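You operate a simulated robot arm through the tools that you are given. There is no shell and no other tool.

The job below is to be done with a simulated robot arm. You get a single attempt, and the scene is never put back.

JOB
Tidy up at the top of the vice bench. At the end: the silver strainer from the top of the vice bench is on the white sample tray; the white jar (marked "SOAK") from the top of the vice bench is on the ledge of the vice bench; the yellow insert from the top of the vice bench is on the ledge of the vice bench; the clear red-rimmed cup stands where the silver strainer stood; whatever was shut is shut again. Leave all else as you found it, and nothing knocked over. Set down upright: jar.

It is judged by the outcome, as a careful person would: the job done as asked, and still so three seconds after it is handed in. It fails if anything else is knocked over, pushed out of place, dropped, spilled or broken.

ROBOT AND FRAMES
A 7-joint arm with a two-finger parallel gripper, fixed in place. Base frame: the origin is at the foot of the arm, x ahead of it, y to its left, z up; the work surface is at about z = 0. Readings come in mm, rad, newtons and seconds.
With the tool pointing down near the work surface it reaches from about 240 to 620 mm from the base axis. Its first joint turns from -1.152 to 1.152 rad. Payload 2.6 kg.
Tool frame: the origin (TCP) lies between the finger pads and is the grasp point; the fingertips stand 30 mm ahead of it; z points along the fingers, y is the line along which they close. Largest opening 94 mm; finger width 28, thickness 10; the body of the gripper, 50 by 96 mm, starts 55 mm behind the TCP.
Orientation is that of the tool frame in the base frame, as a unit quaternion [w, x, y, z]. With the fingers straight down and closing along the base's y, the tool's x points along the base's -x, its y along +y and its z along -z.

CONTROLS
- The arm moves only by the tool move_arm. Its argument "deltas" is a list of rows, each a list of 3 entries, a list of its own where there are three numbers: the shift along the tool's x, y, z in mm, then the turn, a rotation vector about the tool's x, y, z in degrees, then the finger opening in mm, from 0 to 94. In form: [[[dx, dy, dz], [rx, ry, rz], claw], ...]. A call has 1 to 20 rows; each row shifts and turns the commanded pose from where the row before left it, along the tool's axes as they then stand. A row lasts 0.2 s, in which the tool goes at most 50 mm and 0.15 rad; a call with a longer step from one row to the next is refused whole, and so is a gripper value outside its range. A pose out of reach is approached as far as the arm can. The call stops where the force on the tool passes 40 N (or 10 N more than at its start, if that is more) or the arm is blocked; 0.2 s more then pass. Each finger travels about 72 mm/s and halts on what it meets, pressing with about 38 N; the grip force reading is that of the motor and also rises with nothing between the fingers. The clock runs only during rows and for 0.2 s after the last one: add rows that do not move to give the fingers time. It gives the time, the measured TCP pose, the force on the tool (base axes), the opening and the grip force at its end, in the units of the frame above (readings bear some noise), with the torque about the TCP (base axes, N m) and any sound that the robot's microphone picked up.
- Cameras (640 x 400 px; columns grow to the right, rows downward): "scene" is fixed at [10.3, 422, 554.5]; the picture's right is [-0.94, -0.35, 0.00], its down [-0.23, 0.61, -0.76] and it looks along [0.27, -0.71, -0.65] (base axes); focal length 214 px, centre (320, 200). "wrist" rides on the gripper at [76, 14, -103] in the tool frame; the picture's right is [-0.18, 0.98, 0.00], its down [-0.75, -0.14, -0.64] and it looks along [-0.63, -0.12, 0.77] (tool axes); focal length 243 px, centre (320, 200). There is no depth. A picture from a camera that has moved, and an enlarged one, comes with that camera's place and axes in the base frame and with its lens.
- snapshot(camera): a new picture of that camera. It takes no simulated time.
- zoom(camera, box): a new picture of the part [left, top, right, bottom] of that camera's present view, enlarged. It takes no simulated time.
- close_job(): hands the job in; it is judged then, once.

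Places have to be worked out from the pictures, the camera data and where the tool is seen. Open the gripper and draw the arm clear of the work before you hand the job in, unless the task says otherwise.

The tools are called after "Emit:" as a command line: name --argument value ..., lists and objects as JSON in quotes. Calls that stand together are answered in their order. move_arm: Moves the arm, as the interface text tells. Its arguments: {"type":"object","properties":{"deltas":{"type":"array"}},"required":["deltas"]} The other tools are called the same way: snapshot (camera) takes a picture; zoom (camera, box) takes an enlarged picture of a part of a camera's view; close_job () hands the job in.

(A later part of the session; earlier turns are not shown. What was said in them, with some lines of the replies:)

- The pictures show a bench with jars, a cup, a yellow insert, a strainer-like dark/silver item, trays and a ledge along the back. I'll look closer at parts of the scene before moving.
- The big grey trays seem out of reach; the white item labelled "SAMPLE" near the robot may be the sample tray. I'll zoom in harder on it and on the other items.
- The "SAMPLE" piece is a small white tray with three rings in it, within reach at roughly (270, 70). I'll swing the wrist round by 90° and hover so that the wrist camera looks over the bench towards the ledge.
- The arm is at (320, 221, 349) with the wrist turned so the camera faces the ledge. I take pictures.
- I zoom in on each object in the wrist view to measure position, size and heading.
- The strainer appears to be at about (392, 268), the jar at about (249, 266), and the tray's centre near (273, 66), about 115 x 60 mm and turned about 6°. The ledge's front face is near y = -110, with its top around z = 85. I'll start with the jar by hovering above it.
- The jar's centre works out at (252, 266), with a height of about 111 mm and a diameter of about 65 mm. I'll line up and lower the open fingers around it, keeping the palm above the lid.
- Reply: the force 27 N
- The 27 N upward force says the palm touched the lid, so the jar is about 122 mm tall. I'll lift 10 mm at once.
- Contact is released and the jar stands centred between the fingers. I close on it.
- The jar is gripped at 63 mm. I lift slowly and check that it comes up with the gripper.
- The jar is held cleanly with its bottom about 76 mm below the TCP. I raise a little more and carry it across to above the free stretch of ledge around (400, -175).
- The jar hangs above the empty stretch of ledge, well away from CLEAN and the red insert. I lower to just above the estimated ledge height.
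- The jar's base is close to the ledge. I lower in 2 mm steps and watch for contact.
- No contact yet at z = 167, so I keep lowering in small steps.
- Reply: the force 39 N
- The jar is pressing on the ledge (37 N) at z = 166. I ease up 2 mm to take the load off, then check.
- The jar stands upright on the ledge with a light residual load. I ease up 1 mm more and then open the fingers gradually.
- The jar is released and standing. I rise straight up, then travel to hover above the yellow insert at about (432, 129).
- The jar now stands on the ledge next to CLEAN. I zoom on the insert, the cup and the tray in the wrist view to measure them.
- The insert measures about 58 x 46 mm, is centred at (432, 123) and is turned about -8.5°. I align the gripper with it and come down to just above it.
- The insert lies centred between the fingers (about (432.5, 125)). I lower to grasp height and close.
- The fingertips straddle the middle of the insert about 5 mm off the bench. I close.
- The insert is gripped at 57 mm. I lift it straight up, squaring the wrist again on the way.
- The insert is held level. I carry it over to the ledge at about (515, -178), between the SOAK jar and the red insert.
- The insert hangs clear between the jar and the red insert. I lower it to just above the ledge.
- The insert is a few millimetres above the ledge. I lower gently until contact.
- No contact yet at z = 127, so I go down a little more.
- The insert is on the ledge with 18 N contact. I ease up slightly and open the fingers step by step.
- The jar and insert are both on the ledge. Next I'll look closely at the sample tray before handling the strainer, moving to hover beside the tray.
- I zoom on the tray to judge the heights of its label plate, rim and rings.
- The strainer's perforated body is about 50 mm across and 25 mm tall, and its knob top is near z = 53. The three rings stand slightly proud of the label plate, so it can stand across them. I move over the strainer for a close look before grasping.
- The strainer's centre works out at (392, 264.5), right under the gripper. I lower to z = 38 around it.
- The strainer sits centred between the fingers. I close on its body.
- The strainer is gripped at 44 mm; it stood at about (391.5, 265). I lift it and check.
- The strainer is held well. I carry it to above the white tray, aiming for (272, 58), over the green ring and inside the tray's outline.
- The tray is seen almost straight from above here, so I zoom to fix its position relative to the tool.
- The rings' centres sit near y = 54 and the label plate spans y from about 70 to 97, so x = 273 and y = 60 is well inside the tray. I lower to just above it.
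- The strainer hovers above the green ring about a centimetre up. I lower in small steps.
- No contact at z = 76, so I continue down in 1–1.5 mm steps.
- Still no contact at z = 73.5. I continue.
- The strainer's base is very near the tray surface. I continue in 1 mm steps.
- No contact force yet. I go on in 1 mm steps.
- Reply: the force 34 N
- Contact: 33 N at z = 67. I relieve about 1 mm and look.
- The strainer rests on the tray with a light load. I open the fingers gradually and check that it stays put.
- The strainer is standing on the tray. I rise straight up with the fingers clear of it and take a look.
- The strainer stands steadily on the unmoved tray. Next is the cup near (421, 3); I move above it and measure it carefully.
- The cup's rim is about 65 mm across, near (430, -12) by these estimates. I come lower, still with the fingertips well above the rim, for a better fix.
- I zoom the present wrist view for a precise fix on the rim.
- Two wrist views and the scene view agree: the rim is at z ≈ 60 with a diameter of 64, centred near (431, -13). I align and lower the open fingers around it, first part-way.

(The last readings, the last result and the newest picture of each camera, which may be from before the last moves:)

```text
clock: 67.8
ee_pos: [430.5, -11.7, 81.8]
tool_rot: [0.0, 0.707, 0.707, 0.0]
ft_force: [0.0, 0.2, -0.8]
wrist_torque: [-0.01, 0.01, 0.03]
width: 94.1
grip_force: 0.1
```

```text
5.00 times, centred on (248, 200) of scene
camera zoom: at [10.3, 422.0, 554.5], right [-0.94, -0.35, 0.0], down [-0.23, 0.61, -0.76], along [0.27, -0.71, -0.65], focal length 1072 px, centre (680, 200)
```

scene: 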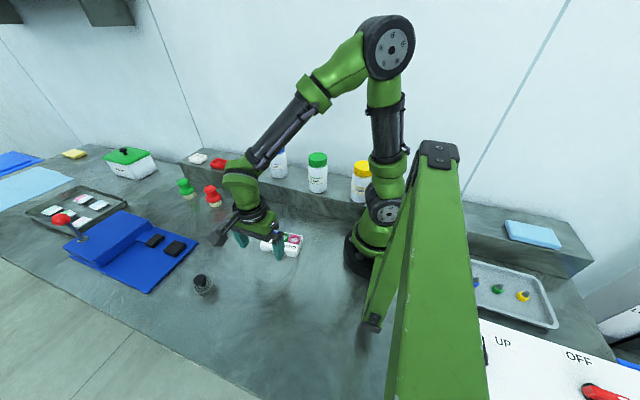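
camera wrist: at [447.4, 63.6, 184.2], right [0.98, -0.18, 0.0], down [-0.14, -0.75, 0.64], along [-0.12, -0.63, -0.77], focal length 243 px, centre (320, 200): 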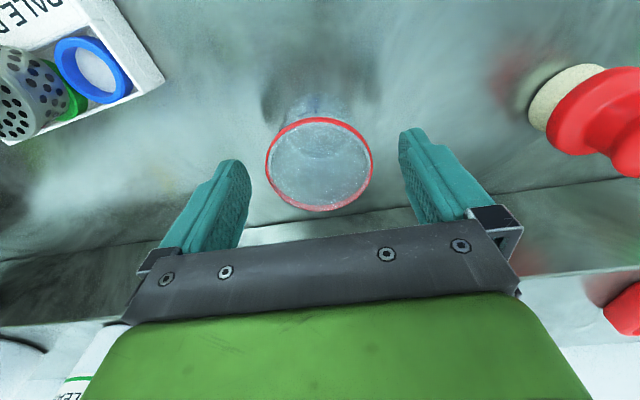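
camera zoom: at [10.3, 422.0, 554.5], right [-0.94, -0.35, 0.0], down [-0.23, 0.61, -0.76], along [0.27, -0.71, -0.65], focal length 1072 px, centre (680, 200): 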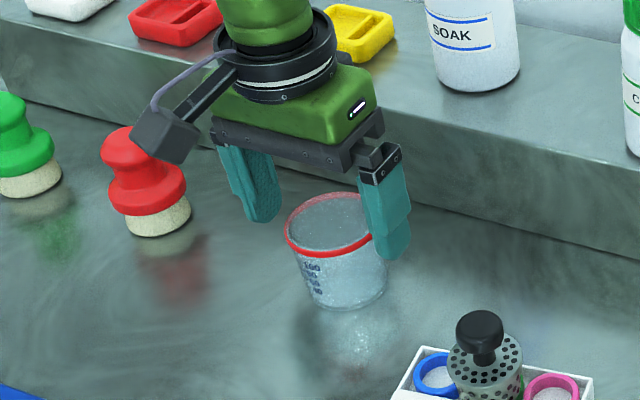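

The cup is centred between the fingers to within a millimetre. I lower to z = 52, so the red rim band lies near the pads' centre.

Emit:
move_arm --deltas '[[[0, 0.5, 10], [0, 0, 0], 94], [[0, 0, 10], [0, 0, 0], 94], [[0, 0, 7], [0, 0, 0], 94], [[0, 0, 3], [0, 0, 0], 94], [[0, 0, 0], [0, 0, 0], 94]]'

Emit:
snapshot --camera "wrist"

Emit:
zoom --camera "scene" --box '[200, 160, 296, 240]'

```text
clock: 69.0
ee_pos: [431.7, -11.7, 53.2]
tool_rot: [0.0, 0.707, 0.707, -0.001]
ft_force: [-0.4, -0.1, 0.7]
wrist_torque: [0.02, 0.01, -0.04]
width: 94.2
grip_force: 0.1
```

```text
taken
camera wrist: at [448.0, 63.8, 154.8], right [0.98, -0.18, 0.0], down [-0.14, -0.75, 0.64], along [-0.12, -0.63, -0.77], focal length 243 px, centre (320, 200)
```

wrist: 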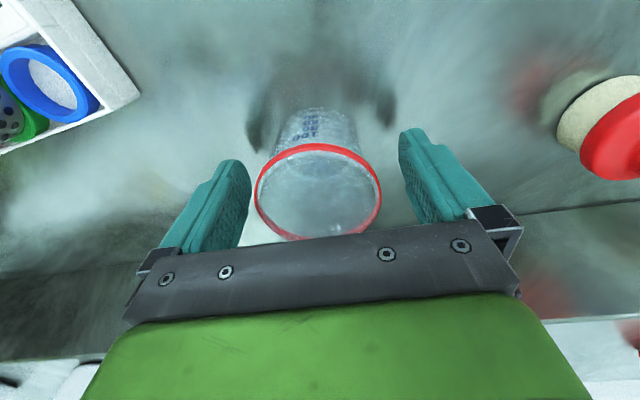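

```text
5.00 times, centred on (248, 200) of scene
camera zoom: at [10.3, 422.0, 554.5], right [-0.94, -0.35, 0.0], down [-0.23, 0.61, -0.76], along [0.27, -0.71, -0.65], focal length 1072 px, centre (680, 200)
```

zoom: 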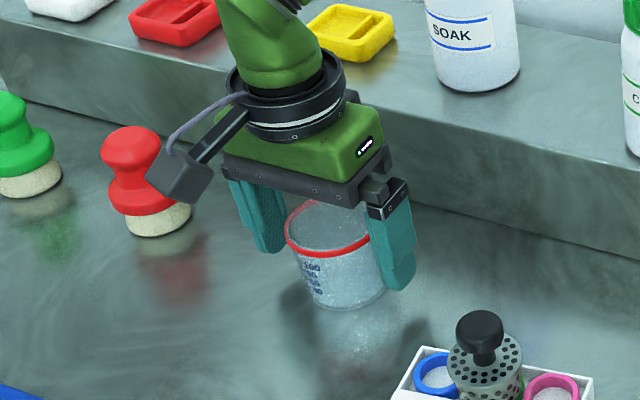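

The cup is centred and its base also checks out at y ≈ -13. I close gently on the rim.

Emit:
move_arm --deltas '[[[0, 0, 0], [0, 0, 0], 82], [[0, 0, 0], [0, 0, 0], 74], [[0, 0, 0], [0, 0, 0], 69], [[0, 0, 0], [0, 0, 0], 66], [[0, 0, 0], [0, 0, 0], 63], [[0, 0, 0], [0, 0, 0], 61], [[0, 0, 0], [0, 0, 0], 60], [[0, 0, 0], [0, 0, 0], 60]]'

Emit:
snapshot --camera "wrist"

Emit:
zoom --camera "scene" --box '[200, 160, 296, 240]'

```text
clock: 70.8
ee_pos: [432.4, -12.3, 51.8]
tool_rot: [0.0, 0.707, 0.707, 0.0]
ft_force: [-0.7, 0.7, -0.3]
wrist_torque: [0.0, 0.01, -0.03]
width: 60.9
grip_force: 12.2
```

```text
taken
camera wrist: at [448.1, 63.8, 154.9], right [0.98, -0.18, 0.0], down [-0.14, -0.75, 0.64], along [-0.12, -0.63, -0.77], focal length 243 px, centre (320, 200)
```

wrist: 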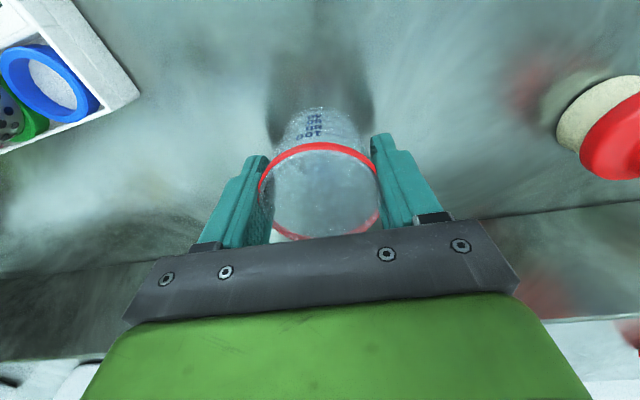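

```text
5.00 times, centred on (248, 200) of scene
camera zoom: at [10.3, 422.0, 554.5], right [-0.94, -0.35, 0.0], down [-0.23, 0.61, -0.76], along [0.27, -0.71, -0.65], focal length 1072 px, centre (680, 200)
```

zoom: 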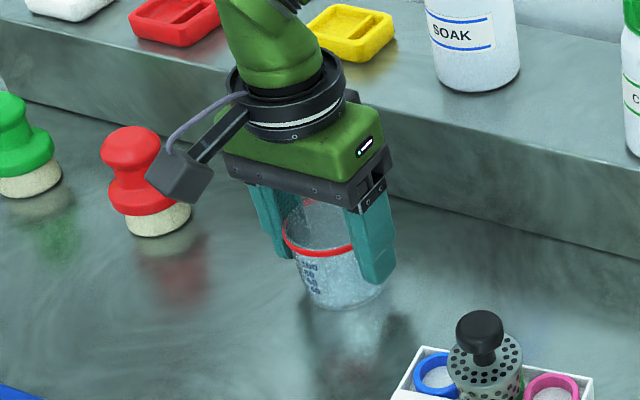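

The grip stopped at 61 mm with a light 12 N. I tighten slightly to be secure and lift slowly by a few millimetres to test.

Emit:
move_arm --deltas '[[[0, 0, 0], [0, 0, 0], 59], [[0, 0, 0], [0, 0, 0], 59], [[0, 0, -2], [0, 0, 0], 59], [[0, 0, -3], [0, 0, 0], 59], [[0, 0, -4], [0, 0, 0], 59], [[0, 0, -4], [0, 0, 0], 59], [[0, 0, -3], [0, 0, 0], 59], [[0, 0, 0], [0, 0, 0], 59]]'

Emit:
snapshot --camera "wrist"

Emit:
zoom --camera "scene" --box '[200, 160, 296, 240]'

```text
clock: 72.6
ee_pos: [430.8, -10.8, 69.1]
tool_rot: [0.0, 0.707, 0.707, 0.0]
ft_force: [-0.1, 1.0, -0.4]
wrist_torque: [-0.05, -0.03, 0.0]
width: 60.2
grip_force: 38.2
```

```text
taken
camera wrist: at [447.1, 63.2, 171.5], right [0.98, -0.18, 0.0], down [-0.14, -0.75, 0.64], along [-0.12, -0.63, -0.77], focal length 243 px, centre (320, 200)
```

wrist: 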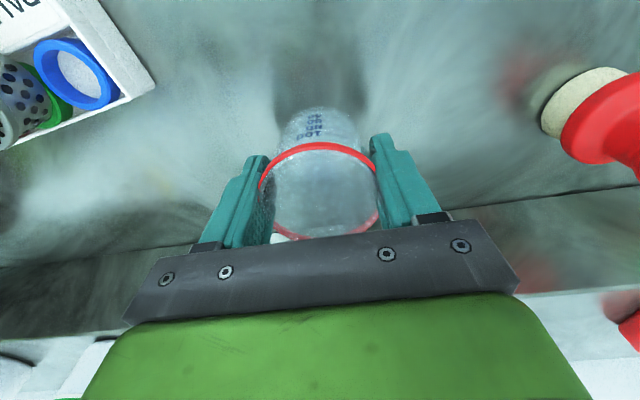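

```text
5.00 times, centred on (248, 200) of scene
camera zoom: at [10.3, 422.0, 554.5], right [-0.94, -0.35, 0.0], down [-0.23, 0.61, -0.76], along [0.27, -0.71, -0.65], focal length 1072 px, centre (680, 200)
```

zoom: 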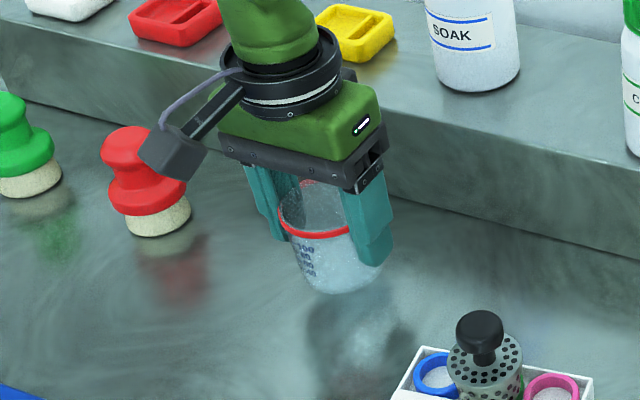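

The cup lifts upright. I raise it smoothly to about z = 128.

Emit:
move_arm --deltas '[[[0, 0, -3], [0, 0, 0], 59], [[0, 0, -7], [0, 0, 0], 59], [[0, 0, -11], [0, 0, 0], 59], [[0, 0, -13], [0, 0, 0], 59], [[0, 0, -12], [0, 0, 0], 59], [[0, 0, -8], [0, 0, 0], 59], [[0, 0, -4], [0, 0, 0], 59], [[0, 0, -2], [0, 0, 0], 59], [[0, 0, 0], [0, 0, 0], 59]]'

Emit:
zoom --camera "scene" --box '[200, 140, 296, 240]'

```text
clock: 74.6
ee_pos: [431.1, -12.1, 128.0]
tool_rot: [0.0, 0.707, 0.708, 0.0]
ft_force: [-0.2, -0.9, -0.5]
wrist_torque: [0.04, -0.01, 0.01]
width: 60.3
grip_force: 38.0
```

```text
4.00 times, centred on (248, 190) of scene
camera zoom: at [10.3, 422.0, 554.5], right [-0.94, -0.35, 0.0], down [-0.23, 0.61, -0.76], along [0.27, -0.71, -0.65], focal length 858 px, centre (608, 240)
```

zoom: 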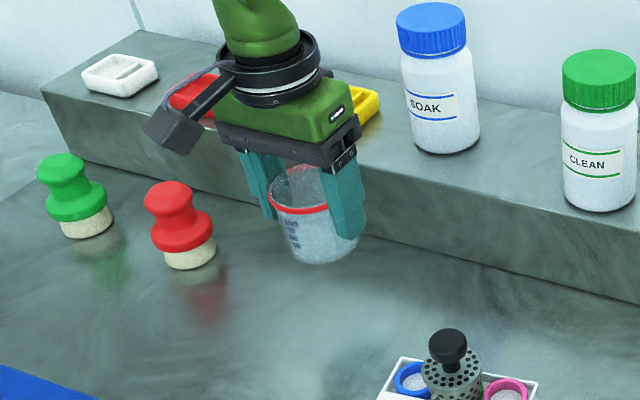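

The cup hangs upright. I carry it smoothly to above the spot where the strainer stood (391.5, 265).

Emit:
move_arm --deltas '[[[4, -0.57, 0], [0, 0, 0], 59], [[8, -1.14, 0], [0, 0, 0], 59], [[12, -1.71, 0], [0, 0, 0], 59], [[16, -2.28, 0], [0, 0, 0], 59], [[18, -2.56, 0], [0, 0, 0], 59], [[18, -2.56, 0], [0, 0, 0], 59], [[18, -2.56, 0], [0, 0, 0], 59], [[18, -2.56, 0], [0, 0, 0], 59], [[18, -2.56, 0], [0, 0, 0], 59], [[18, -2.56, 0], [0, 0, 0], 59], [[18, -2.56, 0], [0, 0, 0], 59], [[18, -2.56, 0], [0, 0, 0], 59], [[18, -2.56, 0], [0, 0, 0], 59], [[18, -2.56, 0], [0, 0, 0], 59], [[18, -2.56, 0], [0, 0, 0], 59], [[16, -2.28, 0], [0, 0, 0], 59], [[12, -1.71, 0], [0, 0, 0], 59], [[8, -1.14, 0], [0, 0, 0], 59], [[4, -0.57, 0], [0, 0, 0], 59], [[0, 0, 0], [0, 0, 0], 59]]'

Emit:
snapshot --camera "wrist"

Emit:
snapshot --camera "scene"

```text
clock: 78.8
ee_pos: [391.2, 265.2, 126.9]
tool_rot: [0.001, 0.707, 0.707, 0.0]
ft_force: [-0.9, -0.2, -0.2]
wrist_torque: [0.03, -0.02, 0.02]
width: 60.8
grip_force: 12.2
```

```text
taken
camera wrist: at [407.6, 340.6, 229.5], right [0.98, -0.18, 0.0], down [-0.14, -0.75, 0.64], along [-0.12, -0.63, -0.77], focal length 243 px, centre (320, 200)
```

wrist: 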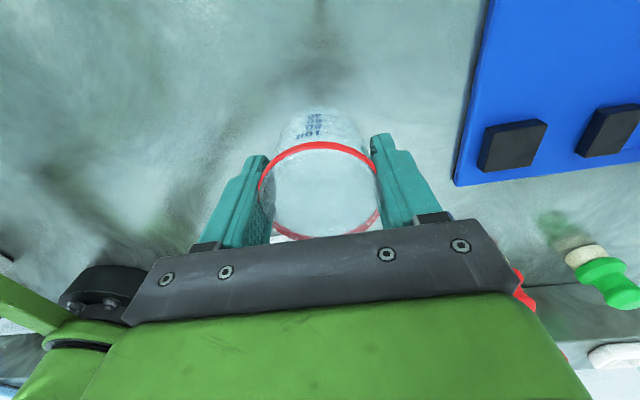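

```text
taken
```

scene: 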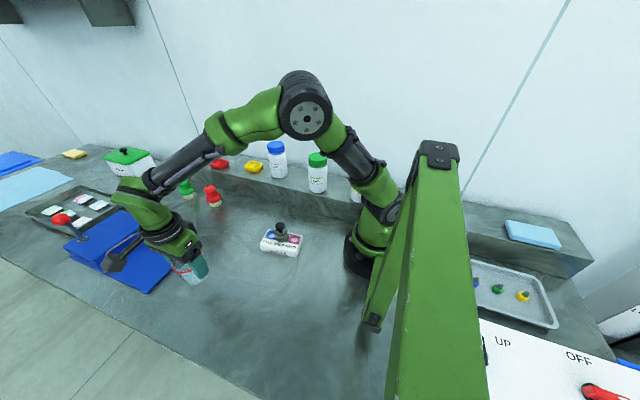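

The cup hangs over the spot. I firm up the grip a touch and lower smoothly to about 7 mm above the bench.

Emit:
move_arm --deltas '[[[0, 0, 3], [0, 0, 0], 57], [[0, 0, 7], [0, 0, 0], 57], [[0, 0, 11], [0, 0, 0], 57], [[0, 0, 13], [0, 0, 0], 57], [[0, 0, 12], [0, 0, 0], 57], [[0, 0, 9], [0, 0, 0], 57], [[0, 0, 6], [0, 0, 0], 57], [[0, 0, 4], [0, 0, 0], 57], [[0, 0, 2], [0, 0, 0], 57], [[0, 0, 0], [0, 0, 0], 57]]'

Emit:
zoom --camera "scene" --box '[130, 220, 258, 310]'

Emit:
snapshot --camera "wrist"

```text
clock: 81.0
ee_pos: [391.5, 267.5, 61.4]
tool_rot: [0.0, 0.707, 0.707, 0.001]
ft_force: [-0.8, 0.9, 0.1]
wrist_torque: [-0.03, -0.02, 0.03]
width: 60.1
grip_force: 38.2
```

```text
4.44 times, centred on (194, 265) of scene
camera zoom: at [10.3, 422.0, 554.5], right [-0.94, -0.35, 0.0], down [-0.23, 0.61, -0.76], along [0.27, -0.71, -0.65], focal length 953 px, centre (880, -89)
```

zoom: 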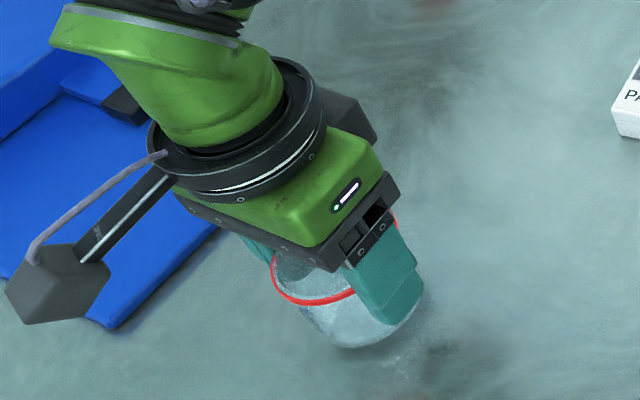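

```text
taken
camera wrist: at [408.3, 341.7, 163.6], right [0.98, -0.18, 0.0], down [-0.14, -0.75, 0.64], along [-0.12, -0.63, -0.77], focal length 243 px, centre (320, 200)
```

wrist: 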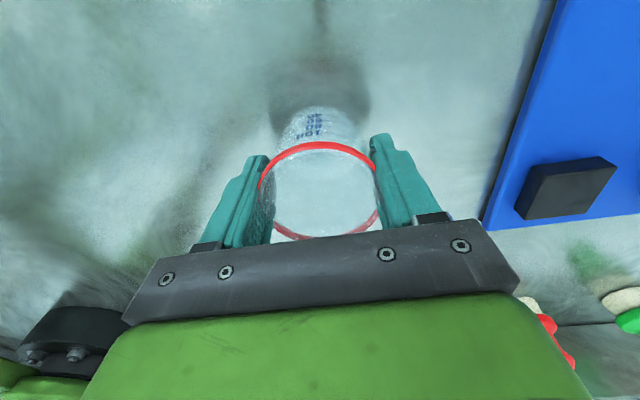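

The cup's base is a few millimetres up. I lower in small steps until contact.

Emit:
move_arm --deltas '[[[0, 0, 2], [0, 0, 0], 57], [[0, 0, 2], [0, 0, 0], 57], [[0, 0, 1], [0, 0, 0], 57], [[0, 0, 0], [0, 0, 0], 57]]'

```text
clock: 82.0
ee_pos: [392.1, 265.9, 55.9]
tool_rot: [0.001, 0.707, 0.707, 0.001]
ft_force: [0.4, -0.9, 0.2]
wrist_torque: [-0.03, 0.04, -0.01]
width: 59.9
grip_force: 37.6
```

No contact yet at z = 56. I go on in 1 mm steps.

Emit:
move_arm --deltas '[[[0, 0, 1], [0, 0, 0], 57], [[0, 0, 1], [0, 0, 0], 57], [[0, 0, 0], [0, 0, 0], 57]]'

```text
clock: 82.8
ee_pos: [392.4, 266.6, 54.2]
tool_rot: [0.0, 0.707, 0.707, 0.0]
ft_force: [-0.1, 0.0, -0.3]
wrist_torque: [-0.02, -0.03, -0.02]
width: 60.1
grip_force: 37.8
```

Still free at z = 54. I continue.

Emit:
move_arm --deltas '[[[0, 0, 1], [0, 0, 0], 57], [[0, 0, 0.8], [0, 0, 0], 57], [[0, 0, 0], [0, 0, 0], 57]]'

```text
clock: 83.6
ee_pos: [392.2, 266.7, 52.9]
tool_rot: [0.0, 0.707, 0.707, 0.0]
ft_force: [0.9, 0.0, 0.7]
wrist_torque: [-0.01, 0.02, 0.03]
width: 59.9
grip_force: 38.3
```

Nothing yet. I continue with sub-millimetre steps.

Emit:
move_arm --deltas '[[[0, 0, 0.8], [0, 0, 0], 57], [[0, 0, 0.7], [0, 0, 0], 57], [[0, 0, 0], [0, 0, 0], 57]]'

```text
clock: 84.4
ee_pos: [391.8, 267.3, 51.4]
tool_rot: [0.001, 0.707, 0.707, 0.002]
ft_force: [-5.4, -3.3, 20.5]
wrist_torque: [-0.22, 0.28, -0.09]
width: 60.3
grip_force: 38.1
```

The cup touches down (20 N). I relieve slightly and open the fingers gently and symmetrically.

Emit:
move_arm --deltas '[[[0, 0, -0.7], [0, 0, 0], 57], [[0, 0, 0], [0, 0, 0], 57], [[0, 0, 0], [0, 0, 0], 60], [[0, 0, 0], [0, 0, 0], 62], [[0, 0, 0], [0, 0, 0], 66], [[0, 0, 0], [0, 0, 0], 72], [[0, 0, 0], [0, 0, 0], 80], [[0, 0, 0], [0, 0, 0], 90], [[0, 0, 0], [0, 0, 0], 94], [[0, 0, 0], [0, 0, 0], 94]]'

Emit:
snapshot --camera "wrist"

Emit:
zoom --camera "scene" --box '[130, 220, 258, 310]'

```text
clock: 86.6
ee_pos: [392.1, 263.8, 51.4]
tool_rot: [0.0, 0.707, 0.707, 0.001]
ft_force: [-0.4, -0.9, -0.3]
wrist_torque: [0.03, -0.04, -0.01]
width: 94.0
grip_force: 0.0
```

```text
taken
camera wrist: at [408.4, 341.2, 153.9], right [0.98, -0.18, 0.0], down [-0.14, -0.75, 0.64], along [-0.12, -0.63, -0.77], focal length 243 px, centre (320, 200)
```

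wrist: 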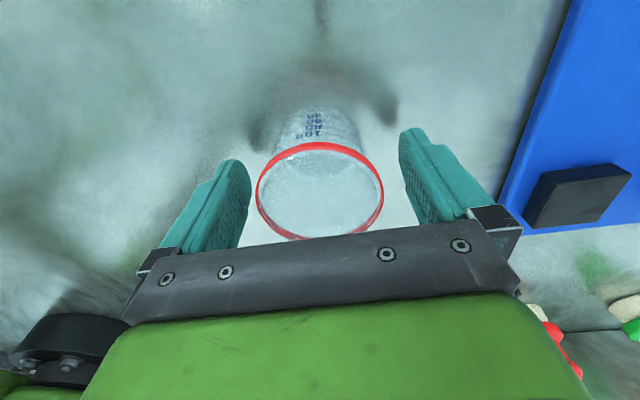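

```text
4.44 times, centred on (194, 265) of scene
camera zoom: at [10.3, 422.0, 554.5], right [-0.94, -0.35, 0.0], down [-0.23, 0.61, -0.76], along [0.27, -0.71, -0.65], focal length 953 px, centre (880, -89)
```

zoom: 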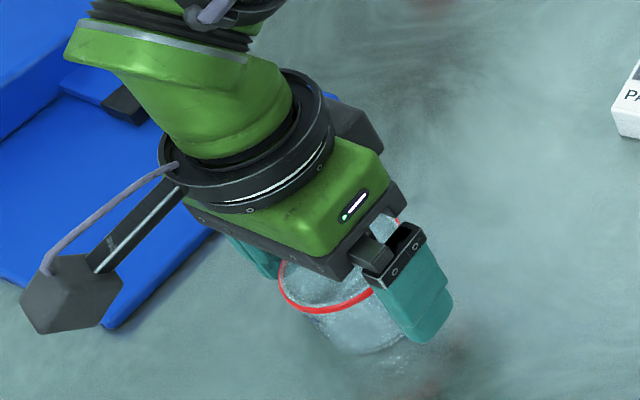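

The cup is released and stands upright between the open fingers. I rise straight up and check everything.

Emit:
move_arm --deltas '[[[0, 0, -5], [0, 0, 0], 94], [[0, 0, -12], [0, 0, 0], 94], [[0, 0, -20], [0, 0, 0], 94], [[0, 0, -25], [0, 0, 0], 94], [[0, 0, -25], [0, 0, 0], 94], [[0, 0, -30], [0, 0, 0], 94], [[0, 0, -30], [0, 0, 0], 94], [[0, 0, -30], [0, 0, 0], 94], [[0, 0, -30], [0, 0, 0], 94], [[0, 0, -30], [0, 0, 0], 94], [[0, 0, -30], [0, 0, 0], 94], [[-30, 0, -20], [0, 0, 0], 94], [[-40, 0, 0], [0, 0, 0], 94], [[-40, 0, 0], [0, 0, 0], 94], [[-30, 0, 0], [0, 0, 0], 94], [[0, 0, 0], [0, 0, 0], 94]]'

Emit:
snapshot --camera "scene"

Emit:
snapshot --camera "wrist"

Emit:
zoom --camera "scene" --box '[130, 180, 330, 330]'

```text
clock: 90.0
ee_pos: [391.3, 127.3, 338.0]
tool_rot: [0.0, 0.707, 0.707, 0.0]
ft_force: [-1.2, -0.2, -0.3]
wrist_torque: [-0.01, -0.01, -0.01]
width: 94.2
grip_force: 0.1
```

```text
taken
```

scene: 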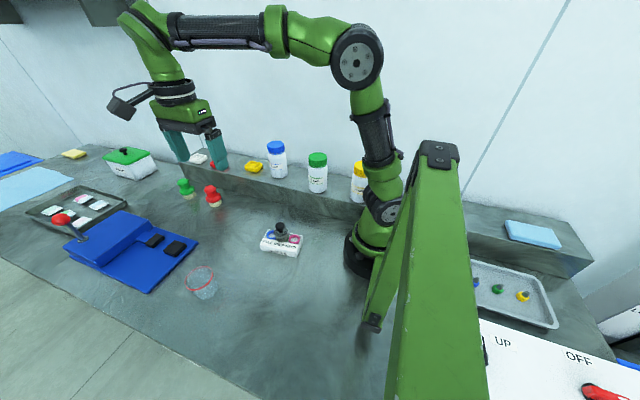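

```text
taken
camera wrist: at [407.8, 202.5, 440.0], right [0.98, -0.18, 0.0], down [-0.14, -0.75, 0.64], along [-0.12, -0.63, -0.77], focal length 243 px, centre (320, 200)
```

wrist: 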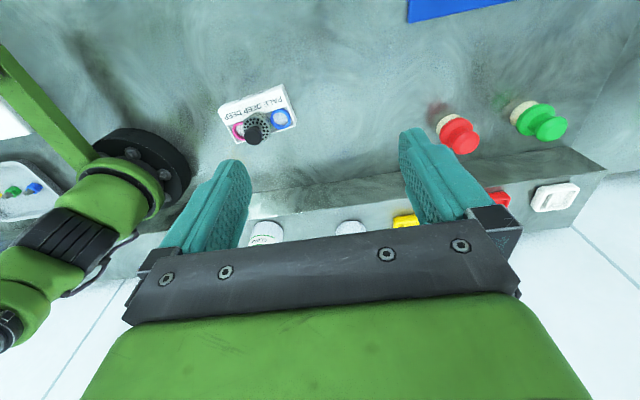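

```text
2.67 times, centred on (230, 255) of scene
camera zoom: at [10.3, 422.0, 554.5], right [-0.94, -0.35, 0.0], down [-0.23, 0.61, -0.76], along [0.27, -0.71, -0.65], focal length 572 px, centre (560, 53)
```

zoom: 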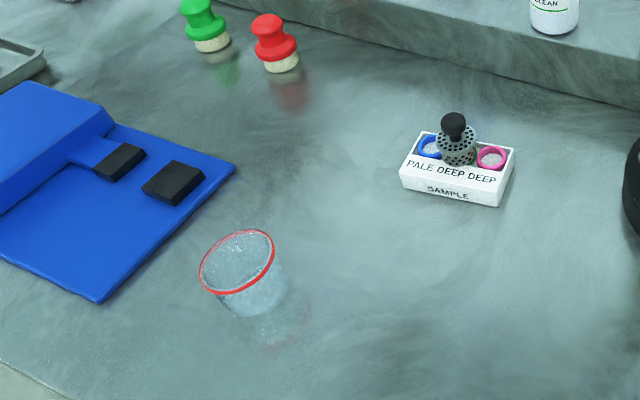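

Everything is in its place. A last close check of the strainer on the tray, the ledge and the cup before handing in.

Emit:
zoom --camera "scene" --box '[250, 210, 314, 260]'

Emit:
zoom --camera "scene" --box '[170, 125, 380, 225]'

Emit:
zoom --camera "scene" --box '[170, 250, 250, 310]'

Emit:
zoom --camera "wrist" --box '[200, 70, 320, 160]'

```text
8.00 times, centred on (282, 235) of scene
camera zoom: at [10.3, 422.0, 554.5], right [-0.94, -0.35, 0.0], down [-0.23, 0.61, -0.76], along [0.27, -0.71, -0.65], focal length 1716 px, centre (624, -80)
```

zoom: 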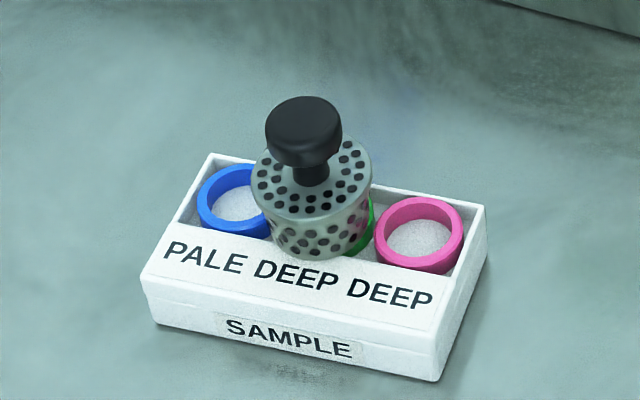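

```text
3.05 times, centred on (275, 175) of scene
camera zoom: at [10.3, 422.0, 554.5], right [-0.94, -0.35, 0.0], down [-0.23, 0.61, -0.76], along [0.27, -0.71, -0.65], focal length 654 px, centre (457, 276)
```

zoom: 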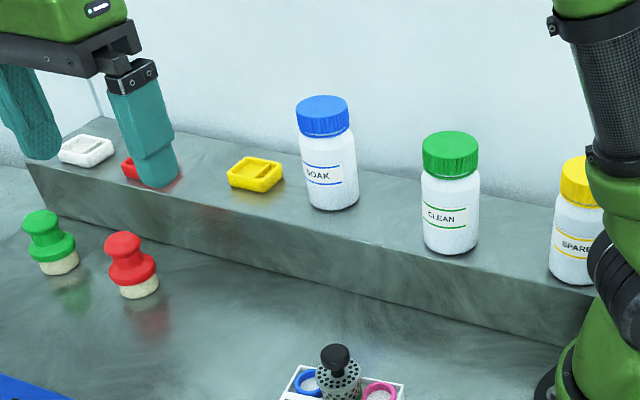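

```text
6.67 times, centred on (210, 280) of scene
camera zoom: at [10.3, 422.0, 554.5], right [-0.94, -0.35, 0.0], down [-0.23, 0.61, -0.76], along [0.27, -0.71, -0.65], focal length 1430 px, centre (1053, -333)
```

zoom: 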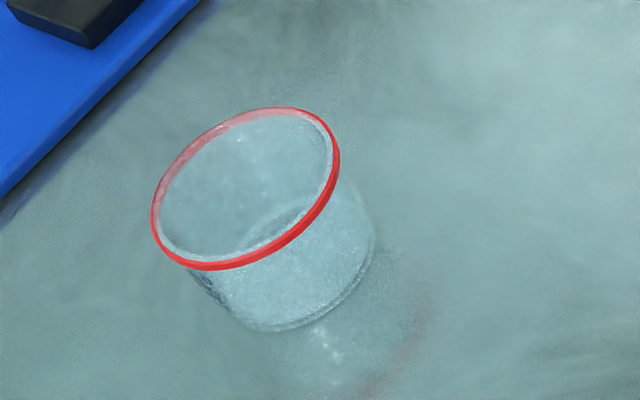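

```text
4.44 times, centred on (260, 115) of wrist
camera zoom: at [407.8, 202.5, 440.0], right [0.98, -0.18, 0.0], down [-0.14, -0.75, 0.64], along [-0.12, -0.63, -0.77], focal length 1078 px, centre (587, 578)
```

zoom: 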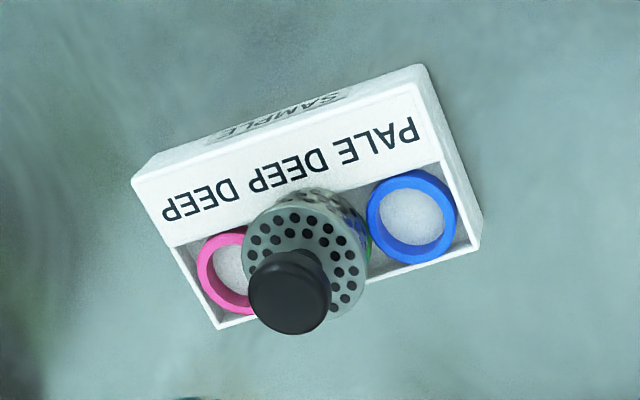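

The strainer stands on the sample tray. The SOAK jar is upright on the ledge with its lid on, and the yellow insert is next to it. The cup stands where the strainer was, and nothing else has moved. The gripper is open and clear, so I hand the job in.

Emit:
close_job

```text
The job is handed in.
```

The tidy-up is done and handed in; I don't have the judge's result.

- **Silver strainer:** it stands upright on the white sample tray. It rests partly over the green ring, because the tray has no flat area big enough for it.
- **White "SOAK" jar:** it is upright on the ledge with its lid on, between the CLEAN jar and the yellow insert.
- **Yellow insert:** it lies flat on the ledge, between the SOAK jar and the red insert.
- **Clear red-rimmed cup:** it stands upright within a few millimetres of where the strainer stood.

I didn't open anything, so everything that was shut is still shut. The last pictures show nothing knocked over or out of place. While reaching for the SOAK jar, the palm pressed on its lid with about 27 N; I backed off at once, and the jar and lid look unharmed.
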